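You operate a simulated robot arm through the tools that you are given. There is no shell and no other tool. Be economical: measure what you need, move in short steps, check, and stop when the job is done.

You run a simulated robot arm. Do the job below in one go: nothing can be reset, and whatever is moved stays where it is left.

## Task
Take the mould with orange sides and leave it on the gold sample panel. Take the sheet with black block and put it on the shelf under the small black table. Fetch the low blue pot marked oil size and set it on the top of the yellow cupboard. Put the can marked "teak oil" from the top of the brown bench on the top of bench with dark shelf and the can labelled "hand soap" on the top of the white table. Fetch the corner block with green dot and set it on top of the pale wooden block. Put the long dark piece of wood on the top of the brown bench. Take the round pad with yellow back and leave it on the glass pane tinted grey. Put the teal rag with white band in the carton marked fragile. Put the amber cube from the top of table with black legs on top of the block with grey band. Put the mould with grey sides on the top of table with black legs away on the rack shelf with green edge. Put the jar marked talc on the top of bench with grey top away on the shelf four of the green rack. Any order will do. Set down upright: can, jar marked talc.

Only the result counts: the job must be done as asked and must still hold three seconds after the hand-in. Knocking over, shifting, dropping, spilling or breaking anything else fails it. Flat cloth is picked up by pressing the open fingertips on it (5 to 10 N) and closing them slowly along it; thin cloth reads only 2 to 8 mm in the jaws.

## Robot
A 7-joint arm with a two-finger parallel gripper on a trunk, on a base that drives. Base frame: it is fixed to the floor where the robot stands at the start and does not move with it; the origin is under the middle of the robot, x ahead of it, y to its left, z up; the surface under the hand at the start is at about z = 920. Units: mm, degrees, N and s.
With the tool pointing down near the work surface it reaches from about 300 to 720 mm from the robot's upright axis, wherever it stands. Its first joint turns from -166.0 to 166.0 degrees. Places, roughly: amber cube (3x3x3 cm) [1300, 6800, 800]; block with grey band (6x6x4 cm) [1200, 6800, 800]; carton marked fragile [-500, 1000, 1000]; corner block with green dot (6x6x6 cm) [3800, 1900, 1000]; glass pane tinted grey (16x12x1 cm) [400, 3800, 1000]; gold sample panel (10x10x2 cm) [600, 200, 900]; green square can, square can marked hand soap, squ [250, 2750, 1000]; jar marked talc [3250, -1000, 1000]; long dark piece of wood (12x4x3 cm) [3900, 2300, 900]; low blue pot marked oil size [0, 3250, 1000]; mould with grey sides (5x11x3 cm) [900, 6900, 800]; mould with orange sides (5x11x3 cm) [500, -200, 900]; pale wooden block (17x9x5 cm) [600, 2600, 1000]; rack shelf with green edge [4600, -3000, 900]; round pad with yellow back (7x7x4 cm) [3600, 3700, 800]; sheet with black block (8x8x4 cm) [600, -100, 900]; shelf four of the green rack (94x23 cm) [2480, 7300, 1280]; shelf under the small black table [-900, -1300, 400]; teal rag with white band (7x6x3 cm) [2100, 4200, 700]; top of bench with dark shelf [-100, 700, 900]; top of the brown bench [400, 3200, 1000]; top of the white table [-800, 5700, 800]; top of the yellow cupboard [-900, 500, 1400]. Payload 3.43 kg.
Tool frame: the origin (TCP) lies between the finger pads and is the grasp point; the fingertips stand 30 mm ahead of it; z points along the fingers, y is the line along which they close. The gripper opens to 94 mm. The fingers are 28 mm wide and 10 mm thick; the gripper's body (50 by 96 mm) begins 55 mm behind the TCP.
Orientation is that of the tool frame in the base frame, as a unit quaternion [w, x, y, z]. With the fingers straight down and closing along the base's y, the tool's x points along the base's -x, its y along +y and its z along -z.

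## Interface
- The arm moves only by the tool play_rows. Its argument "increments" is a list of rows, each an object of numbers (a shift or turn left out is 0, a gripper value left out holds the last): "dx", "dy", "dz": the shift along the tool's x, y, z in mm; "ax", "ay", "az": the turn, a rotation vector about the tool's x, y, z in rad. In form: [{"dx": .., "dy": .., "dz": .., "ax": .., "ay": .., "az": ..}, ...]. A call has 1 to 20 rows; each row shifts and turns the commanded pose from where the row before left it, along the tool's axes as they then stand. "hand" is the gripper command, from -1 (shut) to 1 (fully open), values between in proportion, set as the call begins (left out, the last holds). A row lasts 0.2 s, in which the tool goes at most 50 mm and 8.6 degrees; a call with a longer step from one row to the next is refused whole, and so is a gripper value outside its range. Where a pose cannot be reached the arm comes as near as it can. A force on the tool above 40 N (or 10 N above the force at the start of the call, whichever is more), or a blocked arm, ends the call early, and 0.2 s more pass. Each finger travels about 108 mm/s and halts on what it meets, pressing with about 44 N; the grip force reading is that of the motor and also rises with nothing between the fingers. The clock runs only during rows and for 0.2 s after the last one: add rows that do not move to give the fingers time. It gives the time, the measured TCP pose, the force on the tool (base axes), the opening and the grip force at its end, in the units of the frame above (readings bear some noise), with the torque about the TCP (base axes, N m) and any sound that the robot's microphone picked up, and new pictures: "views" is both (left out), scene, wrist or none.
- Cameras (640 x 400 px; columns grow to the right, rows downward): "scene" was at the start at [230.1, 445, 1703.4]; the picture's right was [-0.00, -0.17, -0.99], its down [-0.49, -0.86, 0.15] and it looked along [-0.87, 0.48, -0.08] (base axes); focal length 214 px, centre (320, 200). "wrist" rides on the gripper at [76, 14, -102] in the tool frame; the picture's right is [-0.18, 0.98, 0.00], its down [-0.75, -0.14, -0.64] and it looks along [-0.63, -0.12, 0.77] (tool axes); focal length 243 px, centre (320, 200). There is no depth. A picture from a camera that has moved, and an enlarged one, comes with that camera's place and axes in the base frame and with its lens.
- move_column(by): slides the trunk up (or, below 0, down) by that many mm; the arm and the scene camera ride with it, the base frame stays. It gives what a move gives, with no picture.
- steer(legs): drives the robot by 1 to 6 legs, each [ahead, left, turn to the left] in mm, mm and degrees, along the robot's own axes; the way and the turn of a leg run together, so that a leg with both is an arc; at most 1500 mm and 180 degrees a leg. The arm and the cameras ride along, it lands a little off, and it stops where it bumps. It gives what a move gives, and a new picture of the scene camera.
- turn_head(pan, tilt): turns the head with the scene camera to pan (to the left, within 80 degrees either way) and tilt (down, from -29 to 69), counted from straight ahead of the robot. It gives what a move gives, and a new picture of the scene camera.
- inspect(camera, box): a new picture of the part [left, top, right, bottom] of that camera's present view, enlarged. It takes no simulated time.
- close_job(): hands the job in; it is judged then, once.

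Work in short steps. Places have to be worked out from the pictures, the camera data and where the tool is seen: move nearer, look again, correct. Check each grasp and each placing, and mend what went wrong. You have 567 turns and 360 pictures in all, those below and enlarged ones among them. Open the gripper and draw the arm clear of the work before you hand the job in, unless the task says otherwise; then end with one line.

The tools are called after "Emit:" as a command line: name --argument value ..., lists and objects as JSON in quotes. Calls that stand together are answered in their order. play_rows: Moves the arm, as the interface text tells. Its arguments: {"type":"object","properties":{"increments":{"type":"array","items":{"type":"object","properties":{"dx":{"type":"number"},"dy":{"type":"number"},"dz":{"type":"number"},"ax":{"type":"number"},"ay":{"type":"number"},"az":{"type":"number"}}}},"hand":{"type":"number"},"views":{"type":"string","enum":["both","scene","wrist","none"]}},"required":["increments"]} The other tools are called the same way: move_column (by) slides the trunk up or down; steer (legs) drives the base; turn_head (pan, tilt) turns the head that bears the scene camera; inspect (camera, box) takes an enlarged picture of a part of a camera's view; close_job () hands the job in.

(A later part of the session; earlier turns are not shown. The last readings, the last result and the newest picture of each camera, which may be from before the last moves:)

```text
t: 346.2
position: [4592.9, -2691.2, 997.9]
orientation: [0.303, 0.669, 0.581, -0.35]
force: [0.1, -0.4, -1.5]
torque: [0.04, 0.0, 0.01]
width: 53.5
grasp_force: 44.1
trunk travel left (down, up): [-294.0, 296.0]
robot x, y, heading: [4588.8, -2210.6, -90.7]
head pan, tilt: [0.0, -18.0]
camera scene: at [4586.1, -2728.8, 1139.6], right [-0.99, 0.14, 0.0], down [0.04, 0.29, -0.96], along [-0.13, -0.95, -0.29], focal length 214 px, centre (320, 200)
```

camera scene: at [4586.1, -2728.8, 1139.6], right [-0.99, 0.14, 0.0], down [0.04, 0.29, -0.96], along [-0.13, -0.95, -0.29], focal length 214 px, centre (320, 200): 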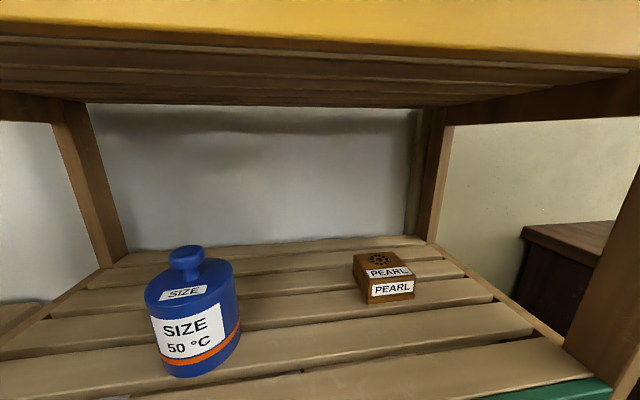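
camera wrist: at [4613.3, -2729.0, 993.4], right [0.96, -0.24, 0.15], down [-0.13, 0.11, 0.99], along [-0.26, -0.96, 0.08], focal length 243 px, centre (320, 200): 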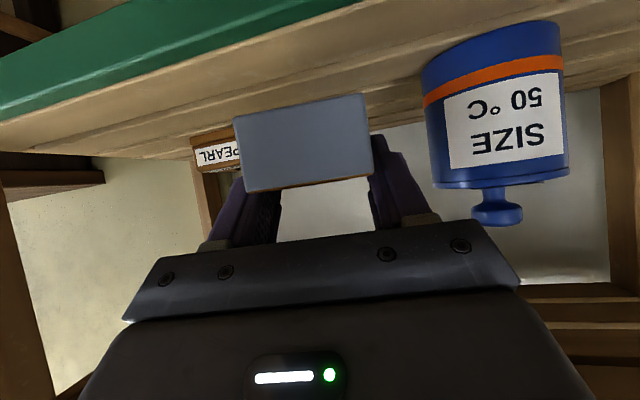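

Bottle unmoved, so the rack did not shift. Tilt head down, lower to z≈950, drive 100 mm in.

Emit:
turn_head --pan 0 --tilt 45

Emit:
play_rows --increments '[{"dx": 19.7, "dz": 13.5, "dy": 5}, {"dx": 19.7, "dz": 13.5, "dy": 5}, {}]' --views "none"

Emit:
steer --legs '[[90, 0, 0]]'

Emit:
play_rows --increments '[{}]' --views "wrist"

```text
t: 347.6
position: [4592.3, -2690.8, 997.6]
orientation: [0.303, 0.67, 0.581, -0.35]
force: [0.1, -1.1, -1.2]
torque: [0.05, -0.01, 0.01]
width: 53.7
grasp_force: 43.5
trunk travel left (down, up): [-294.0, 296.0]
robot x, y, heading: [4589.5, -2209.8, -90.8]
head pan, tilt: [0.0, 45.0]
camera scene: at [4593.4, -2677.5, 1057.1], right [-0.99, 0.14, 0.0], down [0.14, 0.97, -0.18], along [-0.03, -0.17, -0.98], focal length 214 px, centre (320, 200)
```

scene: 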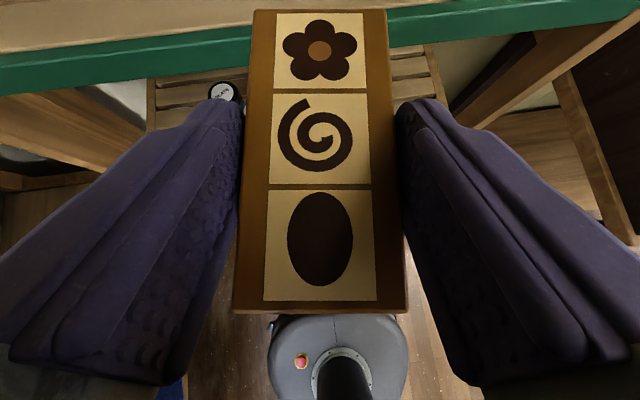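

```text
t: 348.4
position: [4602.5, -2692.4, 948.5]
orientation: [0.302, 0.67, 0.581, -0.35]
force: [-0.3, 1.0, -0.7]
torque: [-0.03, 0.0, -0.02]
width: 53.3
grasp_force: 44.4
trunk travel left (down, up): [-294.0, 296.0]
robot x, y, heading: [4585.5, -2212.2, -91.0]
head pan, tilt: [0.0, 45.0]
```

```text
t: 349.4
position: [4598.8, -2754.9, 946.7]
orientation: [0.297, 0.672, 0.583, -0.347]
force: [0.3, -0.2, -2.2]
torque: [-0.01, -0.01, -0.01]
width: 53.6
grasp_force: 44.1
trunk travel left (down, up): [-294.0, 296.0]
robot x, y, heading: [4586.9, -2276.6, -91.1]
head pan, tilt: [0.0, 45.0]
stopped in leg 1: the force on the tool passed its limit at 49 N (the readings are from after the stop); the commanded pose is now the measured one
camera scene: at [4600.2, -2741.8, 1006.5], right [-0.99, 0.14, 0.0], down [0.14, 0.98, -0.16], along [-0.03, -0.16, -0.99], focal length 214 px, centre (320, 200)
```

scene: 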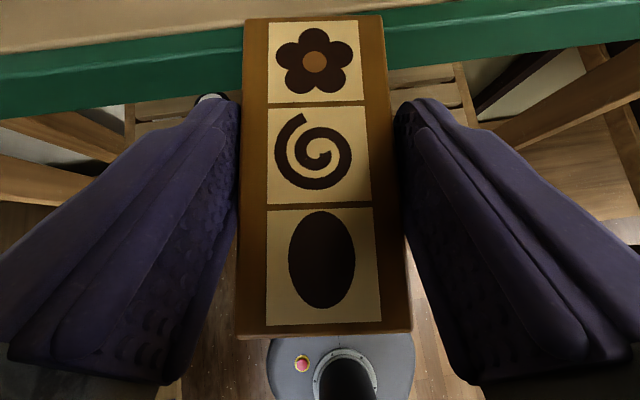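

```text
t: 349.8
position: [4599.0, -2755.2, 945.8]
orientation: [0.297, 0.672, 0.583, -0.347]
force: [0.1, -0.9, -1.6]
torque: [0.0, -0.01, 0.01]
width: 53.6
grasp_force: 43.8
trunk travel left (down, up): [-294.0, 296.0]
robot x, y, heading: [4587.9, -2278.5, -91.1]
head pan, tilt: [0.0, 45.0]
camera wrist: at [4631.5, -2631.1, 944.5], right [0.96, -0.25, 0.14], down [-0.12, 0.1, 0.99], along [-0.26, -0.96, 0.07], focal length 243 px, centre (320, 200)
```

wrist: 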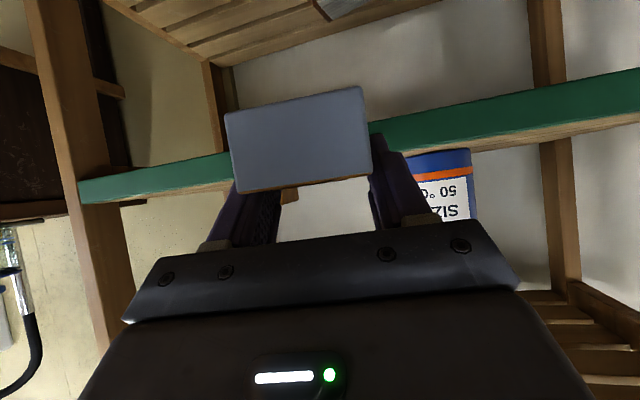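

The mould's tip touched the green edge: shelf top is really ≈932, front y≈−2820. Back off, raise to z≈976 and check.

Emit:
play_rows --increments '[{"dx": 17, "dz": -24.7}, {"dx": 17, "dz": -24.7}, {"dx": -12.4, "dz": -8.5}, {"dx": -12.4, "dz": -8.5}, {}]' --views "both"

```text
t: 351.0
position: [4608.0, -2696.2, 976.4]
orientation: [0.296, 0.672, 0.584, -0.346]
force: [0.1, -0.3, -1.8]
torque: [0.0, 0.04, 0.02]
width: 53.3
grasp_force: 44.0
trunk travel left (down, up): [-294.0, 296.0]
robot x, y, heading: [4581.9, -2279.9, -90.7]
head pan, tilt: [0.0, 45.0]
camera scene: at [4609.2, -2683.3, 1037.0], right [-0.99, 0.14, 0.0], down [0.14, 0.98, -0.16], along [-0.03, -0.16, -0.99], focal length 214 px, centre (320, 200)
camera wrist: at [4640.5, -2572.3, 975.1], right [0.96, -0.25, 0.14], down [-0.12, 0.1, 0.99], along [-0.26, -0.96, 0.06], focal length 243 px, centre (320, 200)
```

scene: 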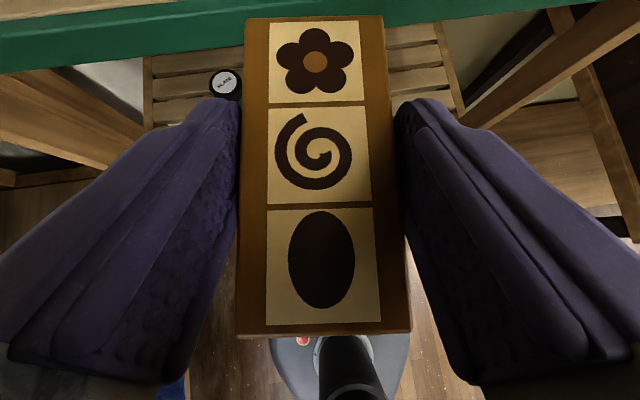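
wrist: 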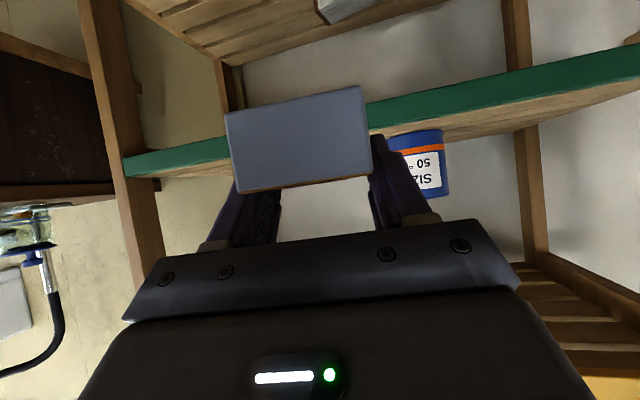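

Shelf top ≈932, mould bottom ≈945. Move in level, 184 mm forward in slow rows.

Emit:
play_rows --increments '[{"dx": -17.9, "dy": -1.3, "dz": 24.9}, {"dx": -17.9, "dy": -1.3, "dz": 24.9}, {"dx": -17.9, "dy": -1.3, "dz": 24.9}, {"dx": -17.9, "dy": -1.3, "dz": 24.9}, {"dx": -17.9, "dy": -1.3, "dz": 24.9}, {"dx": -17.9, "dy": -1.3, "dz": 24.9}, {}]' --views "both"

```text
t: 352.6
position: [4572.2, -2877.8, 976.8]
orientation: [0.297, 0.672, 0.584, -0.346]
force: [0.7, 0.0, -1.5]
torque: [0.03, 0.01, 0.0]
width: 53.6
grasp_force: 43.6
trunk travel left (down, up): [-294.0, 296.0]
robot x, y, heading: [4587.7, -2279.0, -90.8]
head pan, tilt: [0.0, 45.0]
camera scene: at [4574.4, -2864.8, 1037.6], right [-0.99, 0.14, 0.0], down [0.14, 0.98, -0.16], along [-0.03, -0.16, -0.99], focal length 214 px, centre (320, 200)
camera wrist: at [4605.6, -2753.7, 975.7], right [0.96, -0.25, 0.14], down [-0.12, 0.1, 0.99], along [-0.26, -0.96, 0.06], focal length 243 px, centre (320, 200)
```

scene: 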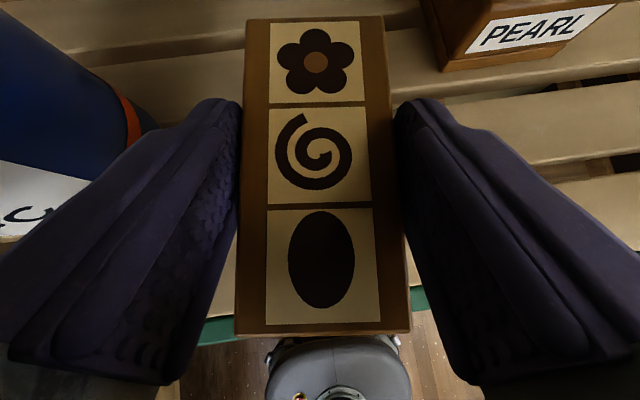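
wrist: 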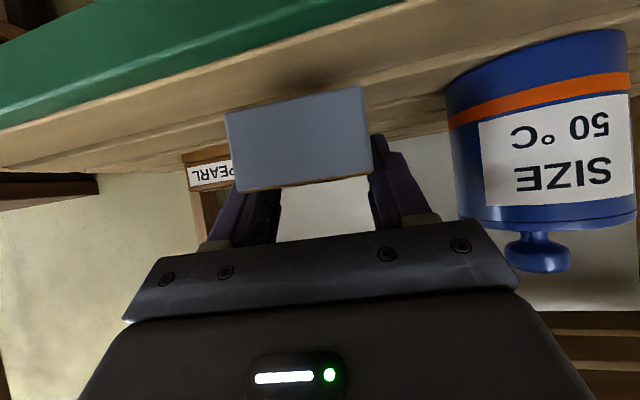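

Mould's near end is only ~10 mm inside the edge; go 20 mm deeper, then lower gently.

Emit:
play_rows --increments '[{"dx": -5.9, "dz": 8.2}, {"dx": -5.9, "dz": 8.2}, {"dx": 3.2, "dz": 2.3}, {"dx": 2.4, "dz": 1.8}, {}]' --views "none"

Emit:
play_rows --increments '[{"dx": 1.6, "dz": 1.2}, {"dx": 1.6, "dz": 1.2}, {"dx": 1.6, "dz": 1.2}, {}]' --views "none"

```text
t: 353.8
position: [4570.5, -2898.2, 969.9]
orientation: [0.296, 0.672, 0.584, -0.345]
force: [0.0, -0.7, -1.8]
torque: [-0.01, -0.02, 0.01]
width: 53.9
grasp_force: 44.5
trunk travel left (down, up): [-294.0, 296.0]
robot x, y, heading: [4585.7, -2280.0, -91.1]
head pan, tilt: [0.0, 45.0]
```

```text
t: 354.8
position: [4571.5, -2898.7, 964.7]
orientation: [0.297, 0.672, 0.583, -0.346]
force: [0.1, 0.1, -0.8]
torque: [0.01, -0.01, 0.0]
width: 53.4
grasp_force: 44.5
trunk travel left (down, up): [-294.0, 296.0]
robot x, y, heading: [4584.8, -2279.5, -91.1]
head pan, tilt: [0.0, 45.0]
```

Continue down in 2 mm steps.

Emit:
play_rows --increments '[{"dx": 1.6, "dz": 1.2}, {"dx": 1.6, "dz": 1.2}, {"dx": 1.6, "dz": 1.2}, {"dx": 1.6, "dz": 1.2}, {}]' --views "wrist"

```text
t: 356.0
position: [4571.0, -2897.3, 960.0]
orientation: [0.299, 0.671, 0.582, -0.348]
force: [0.3, -6.5, 38.8]
torque: [0.29, -0.28, 0.32]
width: 53.8
grasp_force: 43.8
trunk travel left (down, up): [-294.0, 296.0]
robot x, y, heading: [4585.3, -2278.2, -90.9]
head pan, tilt: [0.0, 45.0]
camera wrist: at [4603.1, -2773.4, 957.0], right [0.96, -0.24, 0.15], down [-0.12, 0.11, 0.99], along [-0.26, -0.96, 0.07], focal length 243 px, centre (320, 200)
```

wrist: 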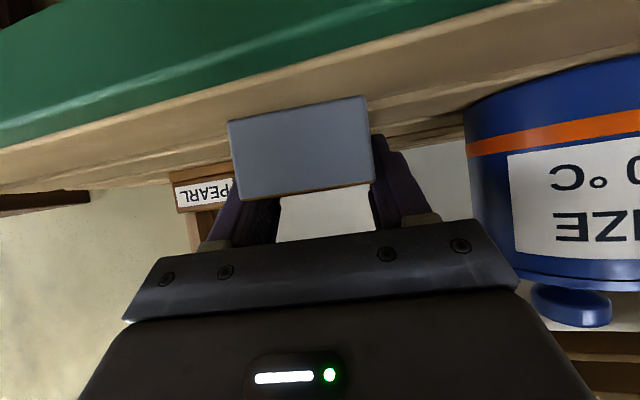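

Firm contact. Open modestly in place, then check.

Emit:
play_rows --increments '[{"dx": -1, "dz": -0.7}, {}, {}]' --hand 0.5 --views "none"

Emit:
play_rows --increments '[{"dx": -5, "dz": -3.4}, {"dx": 8, "dz": -11}, {"dx": 17.9, "dz": -24.9}, {"dx": 17.9, "dz": -24.9}, {"dx": 17.9, "dz": -24.9}, {"dx": 17.9, "dz": -24.9}, {}]' --views "wrist"

```text
t: 356.8
position: [4567.5, -2896.5, 958.8]
orientation: [0.296, 0.673, 0.582, -0.347]
force: [-16.2, -1.2, 23.4]
torque: [-0.54, -0.21, -0.59]
width: 61.7
grasp_force: 0.0
trunk travel left (down, up): [-294.0, 296.0]
robot x, y, heading: [4587.6, -2281.5, -90.9]
head pan, tilt: [0.0, 45.0]
```

```text
t: 358.4
position: [4589.1, -2762.4, 963.1]
orientation: [0.298, 0.671, 0.584, -0.346]
force: [0.6, 0.2, 0.3]
torque: [0.05, 0.04, 0.0]
width: 70.7
grasp_force: 0.0
trunk travel left (down, up): [-294.0, 296.0]
robot x, y, heading: [4587.9, -2282.6, -91.1]
head pan, tilt: [0.0, 45.0]
camera wrist: at [4621.4, -2637.9, 961.2], right [0.96, -0.25, 0.14], down [-0.12, 0.1, 0.99], along [-0.26, -0.96, 0.07], focal length 243 px, centre (320, 200)
```

wrist: 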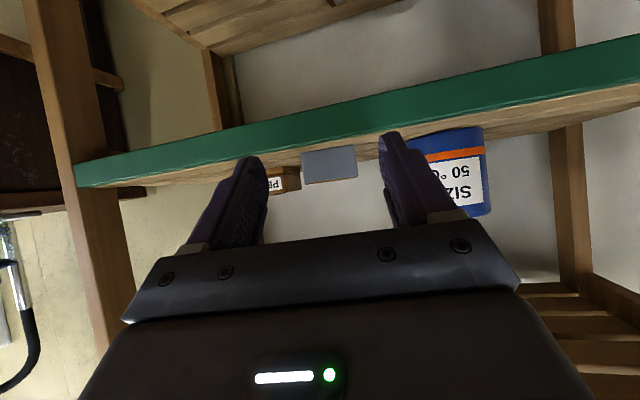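

The mould is on the shelf. Back away, raise and take a confirming view.

Emit:
steer --legs '[[-150, 0, 0]]'

Emit:
play_rows --increments '[{"dx": -25, "dz": -18}, {"dx": -25, "dz": -18}, {"dx": -25, "dz": -18}, {"dx": -25, "dz": -18}, {"dx": -25, "dz": -18}, {"dx": -25, "dz": -18}, {"dx": -25, "dz": -18}, {}]' --views "none"

Emit:
turn_head --pan 0 --tilt -5

```text
t: 359.8
position: [4590.9, -2612.0, 964.1]
orientation: [0.297, 0.672, 0.584, -0.346]
force: [-0.2, 0.4, 0.0]
torque: [0.01, 0.0, 0.04]
width: 70.5
grasp_force: 0.1
trunk travel left (down, up): [-294.0, 296.0]
robot x, y, heading: [4591.1, -2127.0, -90.8]
head pan, tilt: [0.0, 45.0]
camera scene: at [4592.8, -2598.9, 1023.5], right [-0.99, 0.14, 0.0], down [0.14, 0.98, -0.16], along [-0.03, -0.16, -0.99], focal length 214 px, centre (320, 200)
```

scene: 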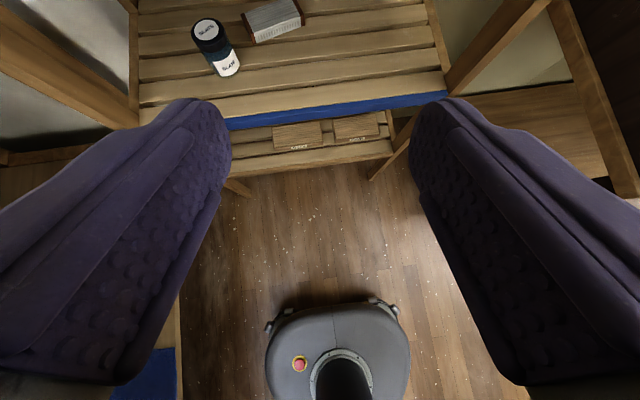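

```text
t: 361.6
position: [4592.7, -2613.0, 1180.1]
orientation: [0.297, 0.672, 0.584, -0.345]
force: [-1.0, 0.4, 1.1]
torque: [0.01, -0.01, -0.03]
width: 70.6
grasp_force: 0.2
trunk travel left (down, up): [-294.0, 296.0]
robot x, y, heading: [4593.2, -2127.5, -90.6]
head pan, tilt: [0.0, 45.0]
```

```text
t: 362.8
position: [4592.1, -2611.7, 1178.6]
orientation: [0.297, 0.672, 0.583, -0.347]
force: [0.1, -0.1, -0.7]
torque: [-0.02, 0.0, 0.03]
width: 70.6
grasp_force: 0.1
trunk travel left (down, up): [-294.0, 296.0]
robot x, y, heading: [4590.5, -2133.8, -90.8]
head pan, tilt: [0.0, -5.0]
camera scene: at [4586.8, -2649.5, 1299.5], right [-0.99, 0.14, 0.0], down [0.07, 0.51, -0.86], along [-0.12, -0.85, -0.51], focal length 214 px, centre (320, 200)
```

scene: 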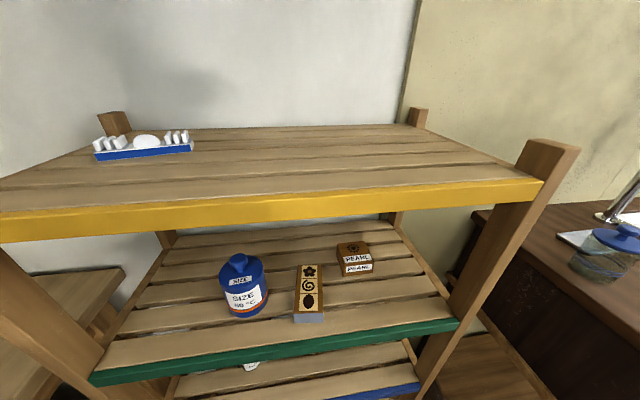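

Mould confirmed on the green-edged shelf. Drive back out to the black bench (x≥3650, y≈1900).

Emit:
steer --legs '[[0, 0, -90], [0, -100, 0], [1500, 0, 0], [850, 0, 0], [0, 0, -90], [1500, 0, 0]]'

Emit:
steer --legs '[[940, 0, 0], [0, -820, 0], [1400, 0, 0]]'

```text
t: 389.7
position: [2266.0, -25.8, 1179.3]
orientation: [0.346, -0.583, 0.672, 0.297]
force: [0.5, -0.5, 0.3]
torque: [0.02, 0.02, 0.0]
width: 70.5
grasp_force: 0.1
trunk travel left (down, up): [-294.0, 296.0]
robot x, y, heading: [2267.9, -509.6, 88.8]
head pan, tilt: [0.0, -5.0]
camera scene: at [2269.1, 5.6, 1299.5], right [0.99, -0.15, 0.0], down [-0.07, -0.51, -0.86], along [0.13, 0.85, -0.51], focal length 214 px, centre (320, 200)
```

scene: 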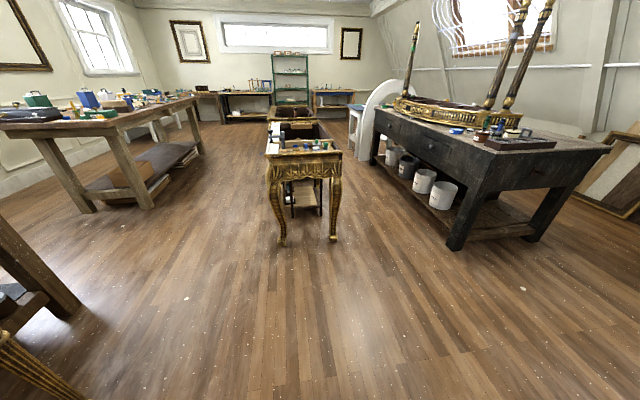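

```text
t: 405.2
position: [3166.5, 2283.6, 1179.4]
orientation: [0.349, -0.577, 0.677, 0.295]
force: [-0.1, 0.1, 0.7]
torque: [-0.02, 0.0, -0.01]
width: 70.5
grasp_force: 0.0
trunk travel left (down, up): [-294.0, 296.0]
robot x, y, heading: [3160.0, 1801.6, 88.0]
head pan, tilt: [0.0, -5.0]
camera scene: at [3170.8, 2314.5, 1299.5], right [0.99, -0.16, 0.0], down [-0.08, -0.51, -0.86], along [0.14, 0.85, -0.51], focal length 214 px, centre (320, 200)
```

scene: 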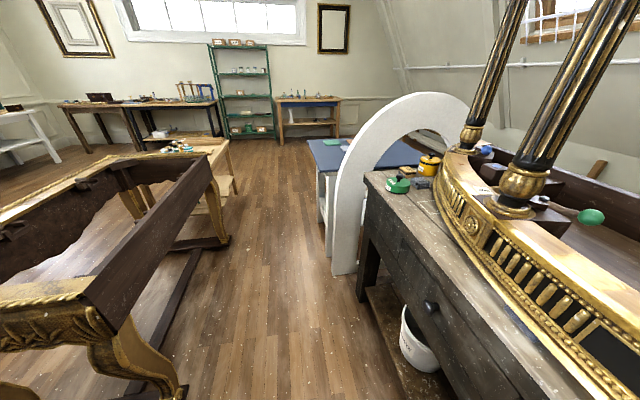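

Back off to x≈3000 and turn to face the black bench.

Emit:
steer --legs '[[0, 150, 0], [0, 0, -88]]'

```text
t: 410.3
position: [3492.7, 1816.5, 1179.9]
orientation: [0.455, 0.056, 0.888, -0.031]
force: [1.3, -0.6, -0.7]
torque: [-0.01, 0.0, 0.0]
width: 70.6
grasp_force: 0.1
trunk travel left (down, up): [-294.0, 296.0]
robot x, y, heading: [3010.0, 1805.8, 0.1]
head pan, tilt: [0.0, -5.0]
camera scene: at [3525.3, 1809.7, 1299.6], right [-0.13, -0.99, 0.0], down [-0.51, 0.06, -0.86], along [0.85, -0.11, -0.51], focal length 214 px, centre (320, 200)
```

scene: 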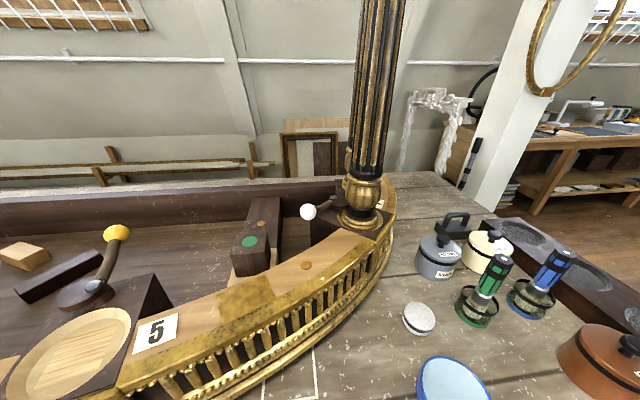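

Corner block with green dot is inside the curved apron near (262,240). Enlarge for detail.

Emit:
inspect --camera "scene" --box '[180, 170, 400, 310]'

Emit:
inspect --camera "scene" --box '[0, 200, 200, 330]'

```text
2.86 times, centred on (290, 240) of scene
camera zoom: at [3525.3, 1809.7, 1299.6], right [-0.13, -0.99, 0.0], down [-0.51, 0.06, -0.86], along [0.85, -0.11, -0.51], focal length 613 px, centre (406, 86)
```

zoom: 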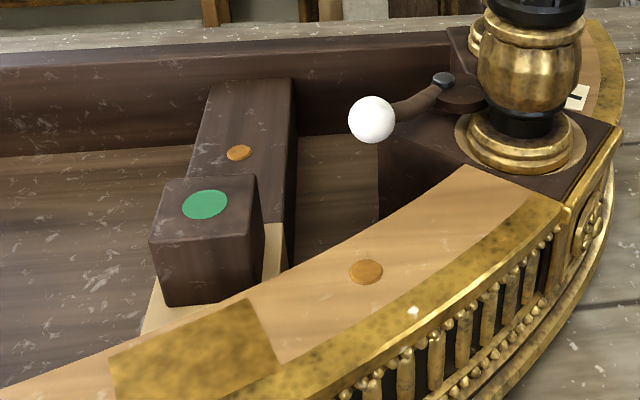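

```text
3.08 times, centred on (100, 265) of scene
camera zoom: at [3525.3, 1809.7, 1299.6], right [-0.13, -0.99, 0.0], down [-0.51, 0.06, -0.86], along [0.85, -0.11, -0.51], focal length 660 px, centre (997, 0)
```

zoom: 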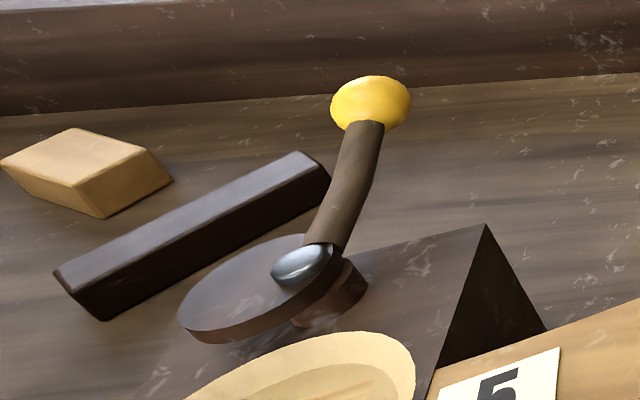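

Block top ≈(3850,1905,~1030); a column stands at ≈(3900,1670) and a white knob at y≈1790. Move the base nearer and set the hand vertical for a look from above.

Emit:
steer --legs '[[0, 100, 0], [150, 0, 0]]'

Emit:
play_rows --increments '[{"dx": -16, "dz": -12}, {"dx": -16, "dz": -12}, {"dx": -16, "dz": -12}, {"ay": 0.135}, {"ay": 0.135}, {"ay": 0.135}, {"ay": 0.135}, {"ay": 0.135}, {"ay": 0.135}, {"ay": 0.135}, {}]' --hand 1 --views "both"

```text
t: 412.4
position: [3645.4, 1916.5, 1177.6]
orientation: [0.455, 0.056, 0.888, -0.032]
force: [0.3, -0.8, 0.8]
torque: [-0.01, 0.03, -0.04]
width: 70.6
grasp_force: 0.1
trunk travel left (down, up): [-294.0, 296.0]
robot x, y, heading: [3163.5, 1903.5, -0.1]
head pan, tilt: [0.0, -5.0]
camera scene: at [3677.8, 1908.8, 1299.1], right [-0.13, -0.99, 0.0], down [-0.51, 0.06, -0.86], along [0.85, -0.11, -0.51], focal length 214 px, centre (320, 200)
```

scene: 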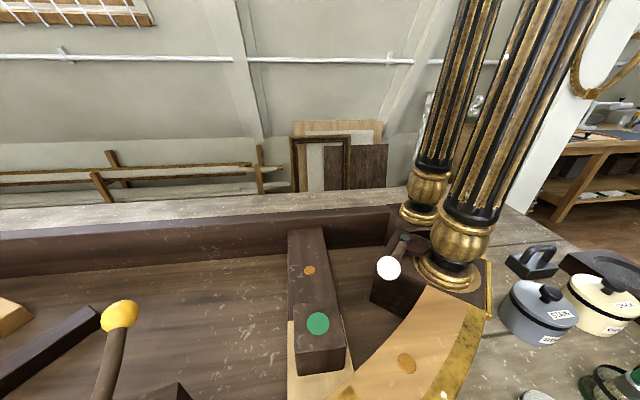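

```text
t: 414.9
position: [3640.5, 1912.7, 1233.9]
orientation: [0.001, 0.063, 0.998, -0.002]
force: [0.8, 0.1, 0.5]
torque: [-0.04, 0.0, 0.05]
width: 93.8
grasp_force: 0.0
out of reach, approached as far as the arm can: row 5
trunk travel left (down, up): [-294.0, 296.0]
robot x, y, heading: [3160.7, 1905.1, 0.0]
head pan, tilt: [0.0, -5.0]
camera scene: at [3755.7, 1895.9, 1277.0], right [-0.13, -0.99, 0.0], down [-0.99, 0.13, -0.09], along [0.09, -0.02, -1.0], focal length 214 px, centre (320, 200)
camera wrist: at [3566.7, 1938.2, 1336.9], right [0.31, 0.95, 0.0], down [0.73, -0.23, 0.64], along [0.61, -0.2, -0.77], focal length 243 px, centre (320, 200)
```

scene: 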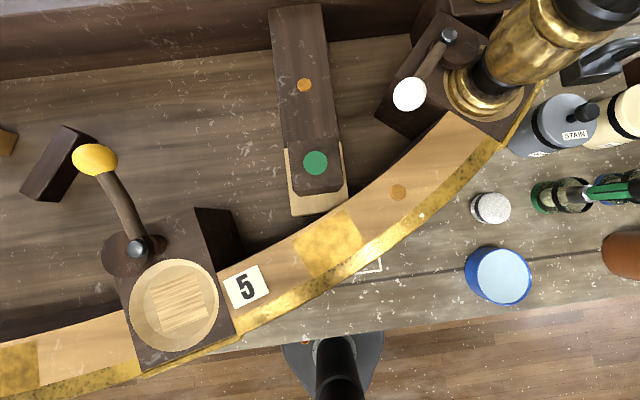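
wrist: 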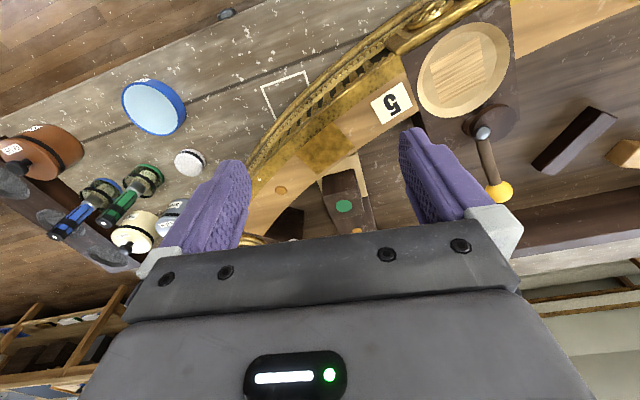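

Triangulated: green dot (3817,1893), top z≈1049, block square to base axes with free sides. Align yaw and go above.

Emit:
play_rows --increments '[{"az": -0.128}, {"dx": -35.3, "dy": -3.9, "dz": 22}, {"dx": -35.3, "dy": -3.9, "dz": 22}, {"dx": -35.3, "dy": -3.9, "dz": 22}, {"dx": -35.3, "dy": -3.9, "dz": 22}, {"dx": -35.3, "dy": -3.9, "dz": 22}, {}]' --views "wrist"

```text
t: 416.4
position: [3817.5, 1893.0, 1125.0]
orientation: [0.001, -0.001, 1.0, -0.003]
force: [-0.8, 0.2, 1.0]
torque: [0.03, -0.02, 0.0]
width: 94.3
grasp_force: 0.0
trunk travel left (down, up): [-294.0, 296.0]
robot x, y, heading: [3165.5, 1906.5, -0.2]
head pan, tilt: [0.0, -5.0]
camera wrist: at [3741.9, 1907.9, 1227.4], right [0.18, 0.98, 0.0], down [0.75, -0.14, 0.64], along [0.63, -0.12, -0.76], focal length 243 px, centre (320, 200)
```

wrist: 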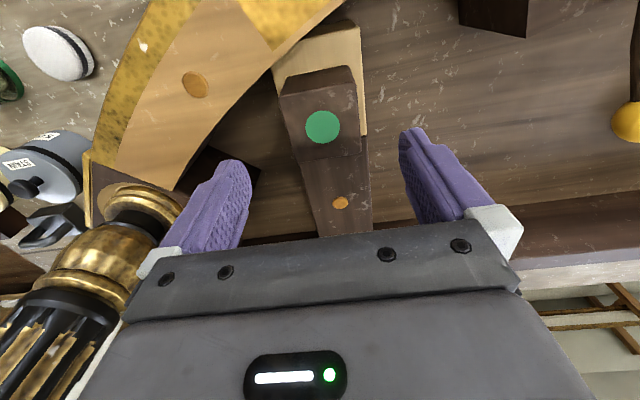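

Centred over the dot. Descend to z≈1032.

Emit:
play_rows --increments '[{"dz": 25, "dy": 1}, {"dz": 25, "dy": 1}, {"dz": 20}, {"dz": 12}, {"dz": 6}, {"dz": 4}, {}]' --views "wrist"

```text
t: 418.1
position: [3817.9, 1894.5, 1032.9]
orientation: [0.001, -0.001, 1.0, -0.003]
force: [0.4, -0.4, 0.3]
torque: [-0.04, 0.01, -0.01]
width: 94.1
grasp_force: 0.1
trunk travel left (down, up): [-294.0, 296.0]
robot x, y, heading: [3162.9, 1906.8, -0.1]
head pan, tilt: [0.0, -5.0]
camera wrist: at [3741.6, 1909.9, 1135.2], right [0.18, 0.98, 0.0], down [0.75, -0.14, 0.64], along [0.63, -0.12, -0.76], focal length 243 px, centre (320, 200)
```

wrist: 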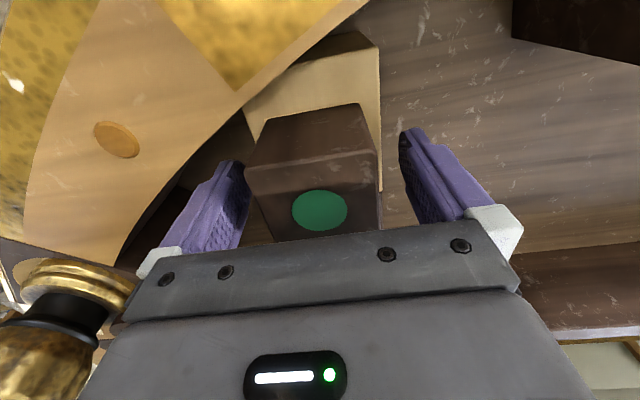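

Block between the fingers. Close and lift slowly.

Emit:
play_rows --increments '[{}, {}, {}, {}, {}]' --hand -1 --views "none"

Emit:
play_rows --increments '[{"dz": -3}, {"dz": -5}, {"dz": -8}, {"dz": -12}, {"dz": -15}, {"dz": -20}, {"dz": -25}, {}]' --views "wrist"

```text
t: 419.2
position: [3818.2, 1894.1, 1033.3]
orientation: [0.0, 0.0, 1.0, -0.002]
force: [-0.3, -0.2, 0.6]
torque: [0.01, 0.0, -0.02]
width: 59.6
grasp_force: 43.8
trunk travel left (down, up): [-294.0, 296.0]
robot x, y, heading: [3163.3, 1902.2, -0.1]
head pan, tilt: [0.0, -5.0]
```

```text
t: 421.1
position: [3817.5, 1896.5, 1122.2]
orientation: [0.0, 0.0, 1.0, -0.002]
force: [0.4, -0.5, 0.1]
torque: [0.01, 0.01, 0.02]
width: 59.7
grasp_force: 43.7
trunk travel left (down, up): [-294.0, 296.0]
robot x, y, heading: [3163.7, 1904.9, -0.2]
head pan, tilt: [0.0, -5.0]
camera wrist: at [3741.5, 1910.9, 1223.6], right [0.18, 0.98, 0.0], down [0.75, -0.14, 0.64], along [0.63, -0.12, -0.76], focal length 243 px, centre (320, 200)
```

wrist: 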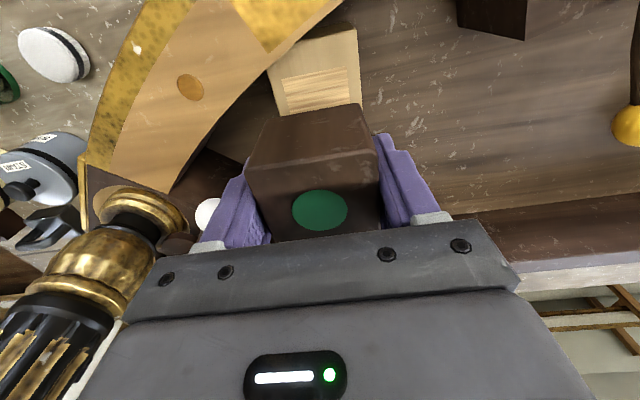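

Corner block held (60 mm). Raise, retract and drive around the consoles to the brown bench.

Emit:
play_rows --increments '[{"dz": -30}, {"dz": -40}, {"dz": -40}, {"dx": 35, "dz": -5}, {"dx": 40}, {"dx": 40}, {"dx": 40}, {"dx": 40}, {}]' --views "none"

Emit:
turn_head --pan 0 --tilt -28

Emit:
steer --legs '[[-160, 0, 0], [0, -800, 0], [-1500, 0, 0], [-150, 0, 0], [0, 1450, 0], [0, 0, 180]]'

```text
t: 423.1
position: [3623.0, 1897.6, 1235.6]
orientation: [0.001, 0.0, 1.0, -0.003]
force: [-0.6, -0.5, -1.4]
torque: [0.02, 0.04, -0.04]
width: 59.7
grasp_force: 43.8
trunk travel left (down, up): [-294.0, 296.0]
robot x, y, heading: [3161.8, 1907.8, -0.1]
head pan, tilt: [0.0, -5.0]
```

```text
t: 423.9
position: [3622.5, 1896.9, 1236.0]
orientation: [0.001, -0.001, 1.0, -0.003]
force: [0.5, 0.7, -1.3]
torque: [-0.01, -0.04, -0.02]
width: 59.6
grasp_force: 44.3
trunk travel left (down, up): [-294.0, 296.0]
robot x, y, heading: [3162.3, 1904.6, -0.2]
head pan, tilt: [0.0, -28.0]
camera scene: at [3770.1, 1894.4, 1298.4], right [0.0, -1.0, 0.0], down [-0.88, 0.0, -0.47], along [0.47, 0.0, -0.88], focal length 214 px, centre (320, 200)
```

scene: 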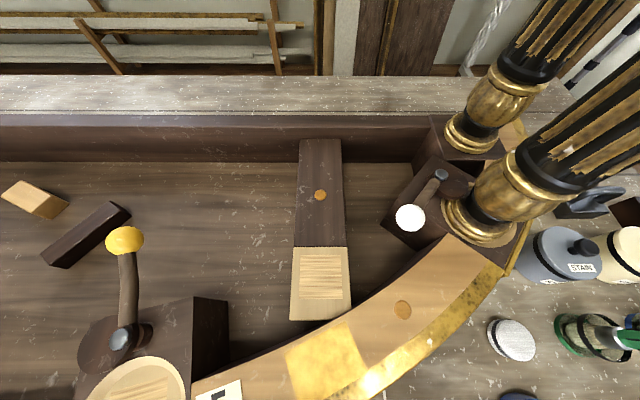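

```text
t: 451.5
position: [901.8, 2553.7, 1236.2]
orientation: [-0.002, 1.0, 0.014, -0.001]
force: [-0.8, -0.4, -0.2]
torque: [0.01, 0.01, -0.02]
width: 59.6
grasp_force: 44.0
trunk travel left (down, up): [-294.0, 296.0]
robot x, y, heading: [1360.1, 2560.0, -178.5]
head pan, tilt: [0.0, -28.0]
camera scene: at [751.0, 2546.5, 1298.5], right [-0.03, 1.0, 0.0], down [0.88, 0.03, -0.47], along [-0.47, -0.01, -0.88], focal length 214 px, centre (320, 200)
```

scene: 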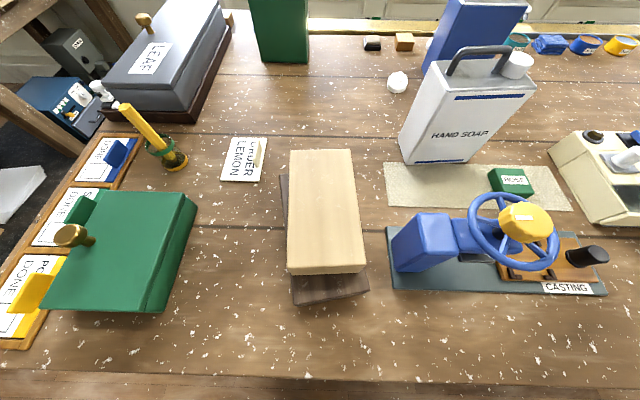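

Pale wooden block seen at about (606,2551), and the HAND SOAP can beside. Move over the pale block and look.

Emit:
play_rows --increments '[{"dx": -30, "dz": 10}, {"dx": -42, "dz": 10}, {"dx": -42, "dz": 10}, {"dx": -42, "dz": 10}, {"dx": -42, "dz": 10}, {"dx": -42, "dz": 10}, {"dx": -42, "dz": 10}, {"dx": -14}, {}]' --views "wrist"

```text
t: 453.5
position: [633.8, 2545.7, 1162.5]
orientation: [-0.003, 1.0, 0.014, -0.001]
force: [0.4, 1.0, -0.3]
torque: [-0.01, 0.02, 0.02]
width: 59.6
grasp_force: 44.6
out of reach, approached as far as the arm can: row 7, 8
trunk travel left (down, up): [-294.0, 296.0]
robot x, y, heading: [1362.0, 2557.4, -178.6]
head pan, tilt: [0.0, -28.0]
camera wrist: at [710.4, 2533.8, 1266.4], right [-0.16, -0.99, 0.0], down [-0.76, 0.12, 0.64], along [-0.64, 0.1, -0.76], focal length 243 px, centre (320, 200)
```

wrist: 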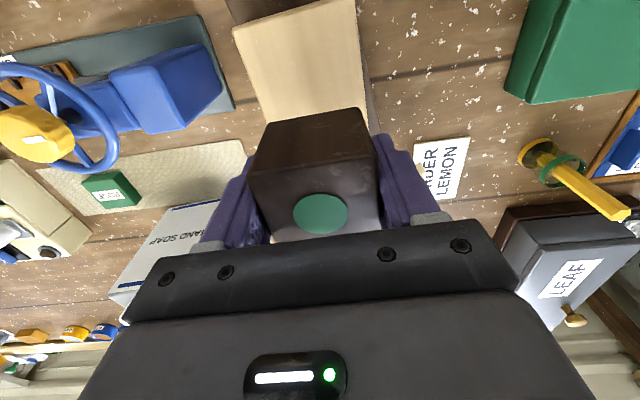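

The block's top is ≈1050, centre ≈(619,2548); the arm is at its reach limit. Retract 100, drive 110 closer and re-check.

Emit:
play_rows --increments '[{"dx": 35}, {"dx": 35}, {"dx": 35}, {}]' --views "none"

Emit:
steer --legs '[[110, 0, 0]]'

Emit:
play_rows --increments '[{}]' --views "wrist"

```text
t: 454.5
position: [738.0, 2549.3, 1163.2]
orientation: [-0.003, 1.0, 0.014, -0.001]
force: [0.1, 1.0, -0.3]
torque: [-0.03, 0.01, -0.03]
width: 59.7
grasp_force: 44.4
trunk travel left (down, up): [-294.0, 296.0]
robot x, y, heading: [1361.1, 2559.3, -178.7]
head pan, tilt: [0.0, -28.0]
```

```text
t: 455.7
position: [624.7, 2547.0, 1162.0]
orientation: [-0.002, 1.0, 0.013, 0.0]
force: [-0.8, 0.1, -0.4]
torque: [-0.02, -0.08, -0.01]
width: 59.8
grasp_force: 43.7
trunk travel left (down, up): [-294.0, 296.0]
robot x, y, heading: [1253.5, 2553.7, -178.6]
head pan, tilt: [0.0, -28.0]
camera scene: at [475.1, 2540.1, 1224.5], right [-0.03, 1.0, 0.0], down [0.88, 0.03, -0.47], along [-0.47, -0.01, -0.88], focal length 214 px, centre (320, 200)
```

scene: 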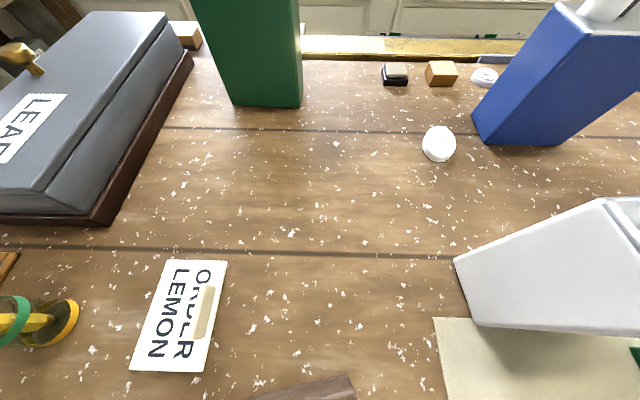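

```text
t: 456.1
position: [626.8, 2546.9, 1163.1]
orientation: [-0.002, 1.0, 0.014, -0.001]
force: [0.8, -0.1, -1.1]
torque: [-0.01, 0.01, -0.01]
width: 59.5
grasp_force: 44.4
trunk travel left (down, up): [-294.0, 296.0]
robot x, y, heading: [1253.2, 2555.2, -178.7]
head pan, tilt: [0.0, -28.0]
camera wrist: at [703.7, 2534.9, 1265.3], right [-0.16, -0.99, 0.0], down [-0.76, 0.12, 0.64], along [-0.64, 0.1, -0.77], focal length 243 px, centre (320, 200)
```

wrist: 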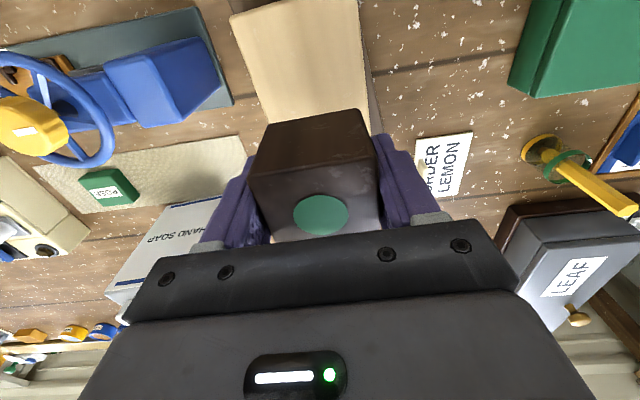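

TCP is over the pale block. Lower gently, feeling for contact near z≈1094.

Emit:
play_rows --increments '[{"dx": -8, "dz": 20}, {"dz": 20}, {"dz": 12}, {"dz": 5}, {"dz": 3}, {"dz": 3}, {}]' --views "wrist"

```text
t: 457.7
position: [619.3, 2546.9, 1100.0]
orientation: [-0.001, 1.0, 0.014, 0.0]
force: [0.6, 0.7, -1.0]
torque: [0.0, 0.02, 0.01]
width: 59.7
grasp_force: 44.0
trunk travel left (down, up): [-294.0, 296.0]
robot x, y, heading: [1253.2, 2554.4, -178.8]
head pan, tilt: [0.0, -28.0]
camera wrist: at [696.3, 2534.9, 1202.2], right [-0.16, -0.99, 0.0], down [-0.76, 0.12, 0.64], along [-0.64, 0.1, -0.77], focal length 243 px, centre (320, 200)
```

wrist: 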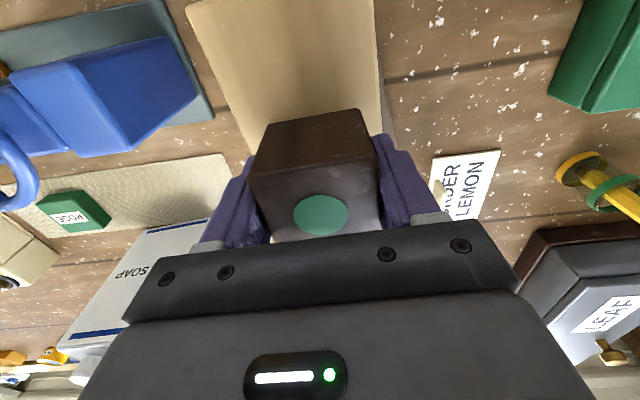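

Still clear. Continue in 2–3 mm steps.

Emit:
play_rows --increments '[{"dz": 3}, {"dz": 3}, {"dz": 2}, {"dz": 2}, {"dz": 2}, {"dz": 2}, {}]' --views "none"

```text
t: 459.5
position: [618.5, 2547.5, 1091.4]
orientation: [-0.003, 1.0, 0.015, -0.005]
force: [3.8, 1.1, 13.0]
torque: [-0.35, -0.52, 0.09]
width: 59.6
grasp_force: 44.5
trunk travel left (down, up): [-294.0, 296.0]
robot x, y, heading: [1251.9, 2555.6, -178.7]
head pan, tilt: [0.0, -28.0]
stopped in row 7: the force on the tool passed its limit at 41 N (the readings are from after the stop); the commanded pose is now the measured one
```

Contact at z≈1091. Release fully in place, then rise and check.

Emit:
play_rows --increments '[{}, {}, {}]' --hand 0.8 --views "none"

Emit:
play_rows --increments '[{"dz": -10}, {"dz": -25}, {"dz": -30}, {"dz": -30}, {}]' --hand 1 --views "both"

```text
t: 460.3
position: [617.5, 2547.4, 1088.6]
orientation: [-0.002, 1.0, 0.014, -0.004]
force: [0.0, -0.4, -0.3]
torque: [0.0, 0.0, 0.0]
width: 84.6
grasp_force: 0.0
trunk travel left (down, up): [-294.0, 296.0]
robot x, y, heading: [1252.8, 2552.6, -178.8]
head pan, tilt: [0.0, -28.0]
```

```text
t: 461.5
position: [618.3, 2547.1, 1183.3]
orientation: [-0.003, 1.0, 0.013, -0.004]
force: [0.5, -0.5, -0.5]
torque: [0.02, -0.01, -0.04]
width: 94.0
grasp_force: 0.1
trunk travel left (down, up): [-294.0, 296.0]
robot x, y, heading: [1252.5, 2555.9, -178.5]
head pan, tilt: [0.0, -28.0]
camera scene: at [467.8, 2539.3, 1247.7], right [-0.03, 1.0, 0.01], down [0.88, 0.03, -0.48], along [-0.48, -0.01, -0.88], focal length 214 px, centre (320, 200)
camera wrist: at [695.5, 2534.1, 1286.4], right [-0.16, -0.99, 0.0], down [-0.75, 0.12, 0.65], along [-0.64, 0.1, -0.76], focal length 243 px, centre (320, 200)
```

scene: 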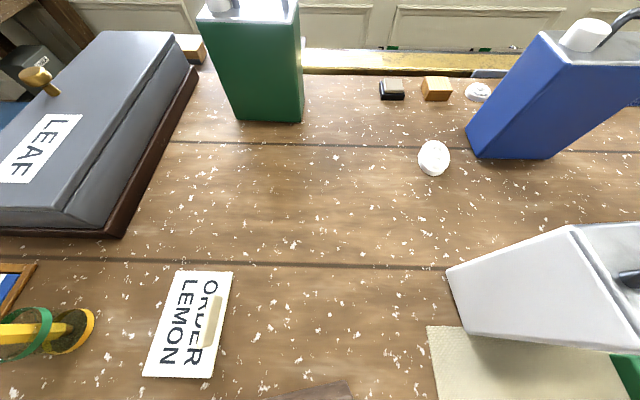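
wrist: 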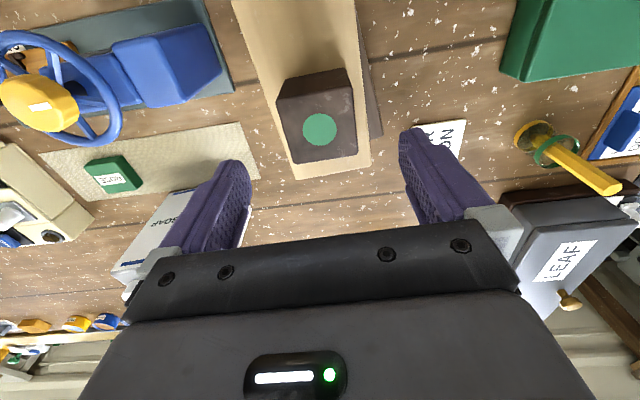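

Corner block is stably on the pale block. While here, I look for the TEAK OIL can: retract and look at the cans.

Emit:
play_rows --increments '[{"dx": 40, "dz": -10}, {"dx": 40, "dz": -10}, {"dx": 40, "dz": -10}, {"dx": 40, "dz": -10}, {"ay": -0.14}, {"ay": -0.14}, {"ay": -0.14}, {}]' --views "scene"

```text
t: 463.3
position: [779.2, 2551.1, 1222.2]
orientation: [0.0, 0.977, 0.014, -0.213]
force: [0.5, 0.4, -0.6]
torque: [-0.01, 0.0, 0.02]
width: 94.0
grasp_force: 0.1
trunk travel left (down, up): [-294.0, 296.0]
robot x, y, heading: [1249.5, 2554.4, -178.5]
head pan, tilt: [0.0, -28.0]
camera scene: at [667.3, 2544.5, 1341.1], right [-0.03, 1.0, 0.01], down [0.61, 0.02, -0.79], along [-0.79, -0.02, -0.61], focal length 214 px, centre (320, 200)
```

scene: 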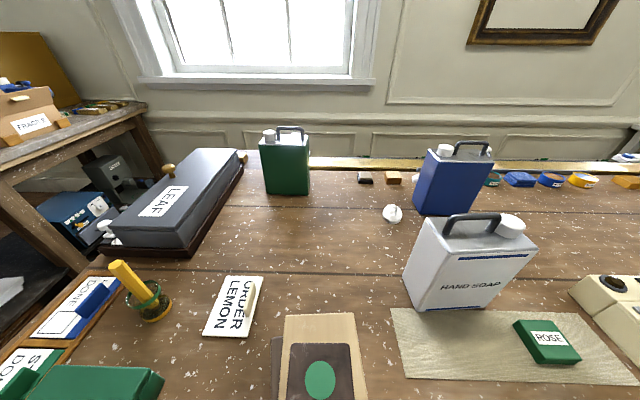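

Three cans: green, blue, white HAND SOAP. Enlarge to look for the teak-oil mark.

Emit:
inspect --camera "scene" --box '[240, 110, 540, 320]'

```text
1.90 times, centred on (390, 215) of scene
camera zoom: at [667.3, 2544.5, 1341.1], right [-0.03, 1.0, 0.01], down [0.61, 0.02, -0.79], along [-0.79, -0.02, -0.61], focal length 408 px, centre (187, 171)
```

zoom: 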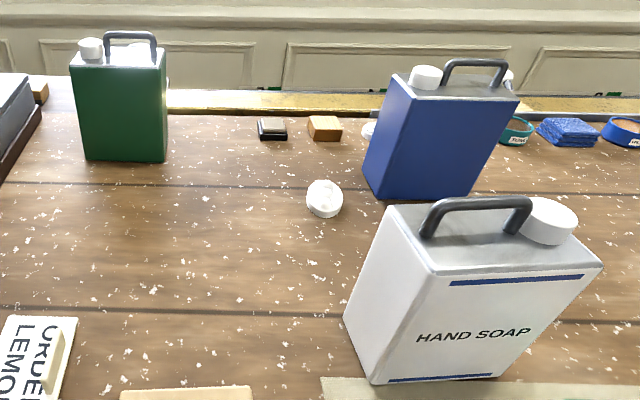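

Labels of the green and blue cans face away; I'll read them later from the bench's end. HAND SOAP can be taken now by its handle (≈(425,2765,1130)). Reposition for a top view.

Emit:
steer --legs '[[0, -205, -1.4], [110, 0, 0]]'

Emit:
play_rows --increments '[{"ay": 0.14}, {"ay": 0.14}, {"ay": 0.14}, {"dx": -30, "dz": -10}, {"dx": -30, "dz": -10}, {"dx": -30}, {"dx": -30}, {}]' --views "both"

```text
t: 465.7
position: [665.7, 2767.1, 1222.4]
orientation: [-0.003, 0.977, 0.0, -0.211]
force: [-0.2, 0.1, 0.1]
torque: [0.01, -0.08, -0.01]
width: 94.1
grasp_force: 0.1
trunk travel left (down, up): [-294.0, 296.0]
robot x, y, heading: [1139.7, 2757.9, 180.0]
head pan, tilt: [0.0, -28.0]
camera scene: at [553.8, 2764.5, 1340.2], right [0.0, 1.0, 0.01], down [0.61, 0.01, -0.79], along [-0.79, 0.0, -0.61], focal length 214 px, centre (320, 200)
```

scene: 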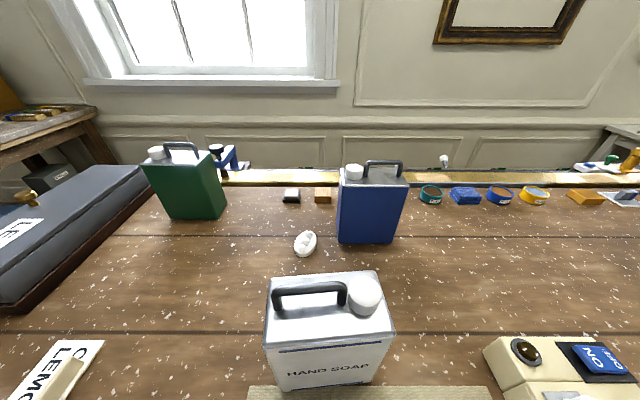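

```text
t: 467.5
position: [546.2, 2767.2, 1243.5]
orientation: [-0.003, 1.0, 0.001, -0.004]
force: [0.2, -0.4, 0.9]
torque: [-0.02, 0.01, -0.03]
width: 94.2
grasp_force: 0.1
trunk travel left (down, up): [-294.0, 296.0]
robot x, y, heading: [1139.4, 2759.9, 180.0]
head pan, tilt: [0.0, -28.0]
camera scene: at [396.2, 2763.8, 1306.9], right [0.0, 1.0, 0.01], down [0.88, 0.0, -0.48], along [-0.48, 0.0, -0.88], focal length 214 px, centre (320, 200)
camera wrist: at [623.7, 2752.9, 1345.5], right [-0.18, -0.98, 0.0], down [-0.75, 0.14, 0.65], along [-0.64, 0.12, -0.76], focal length 243 px, centre (320, 200)
```

scene: 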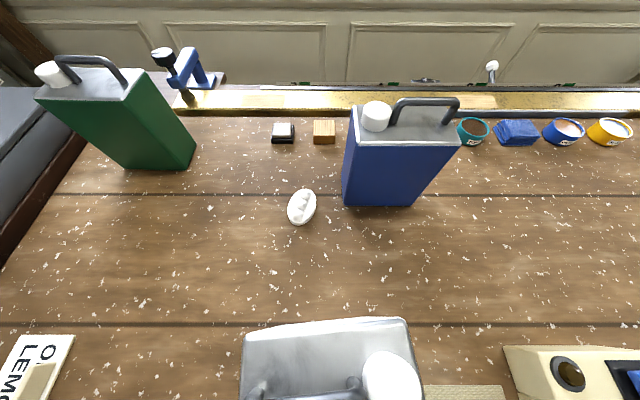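
wrist: 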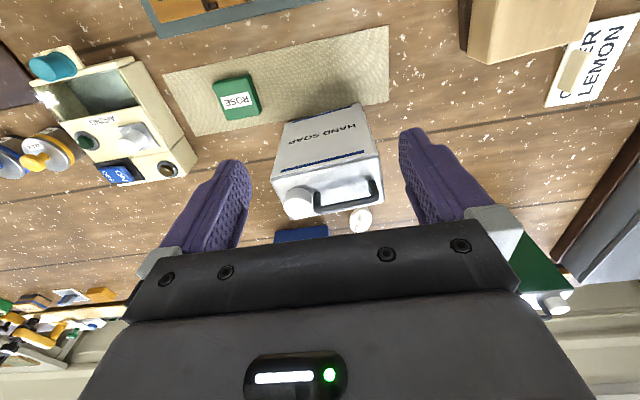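

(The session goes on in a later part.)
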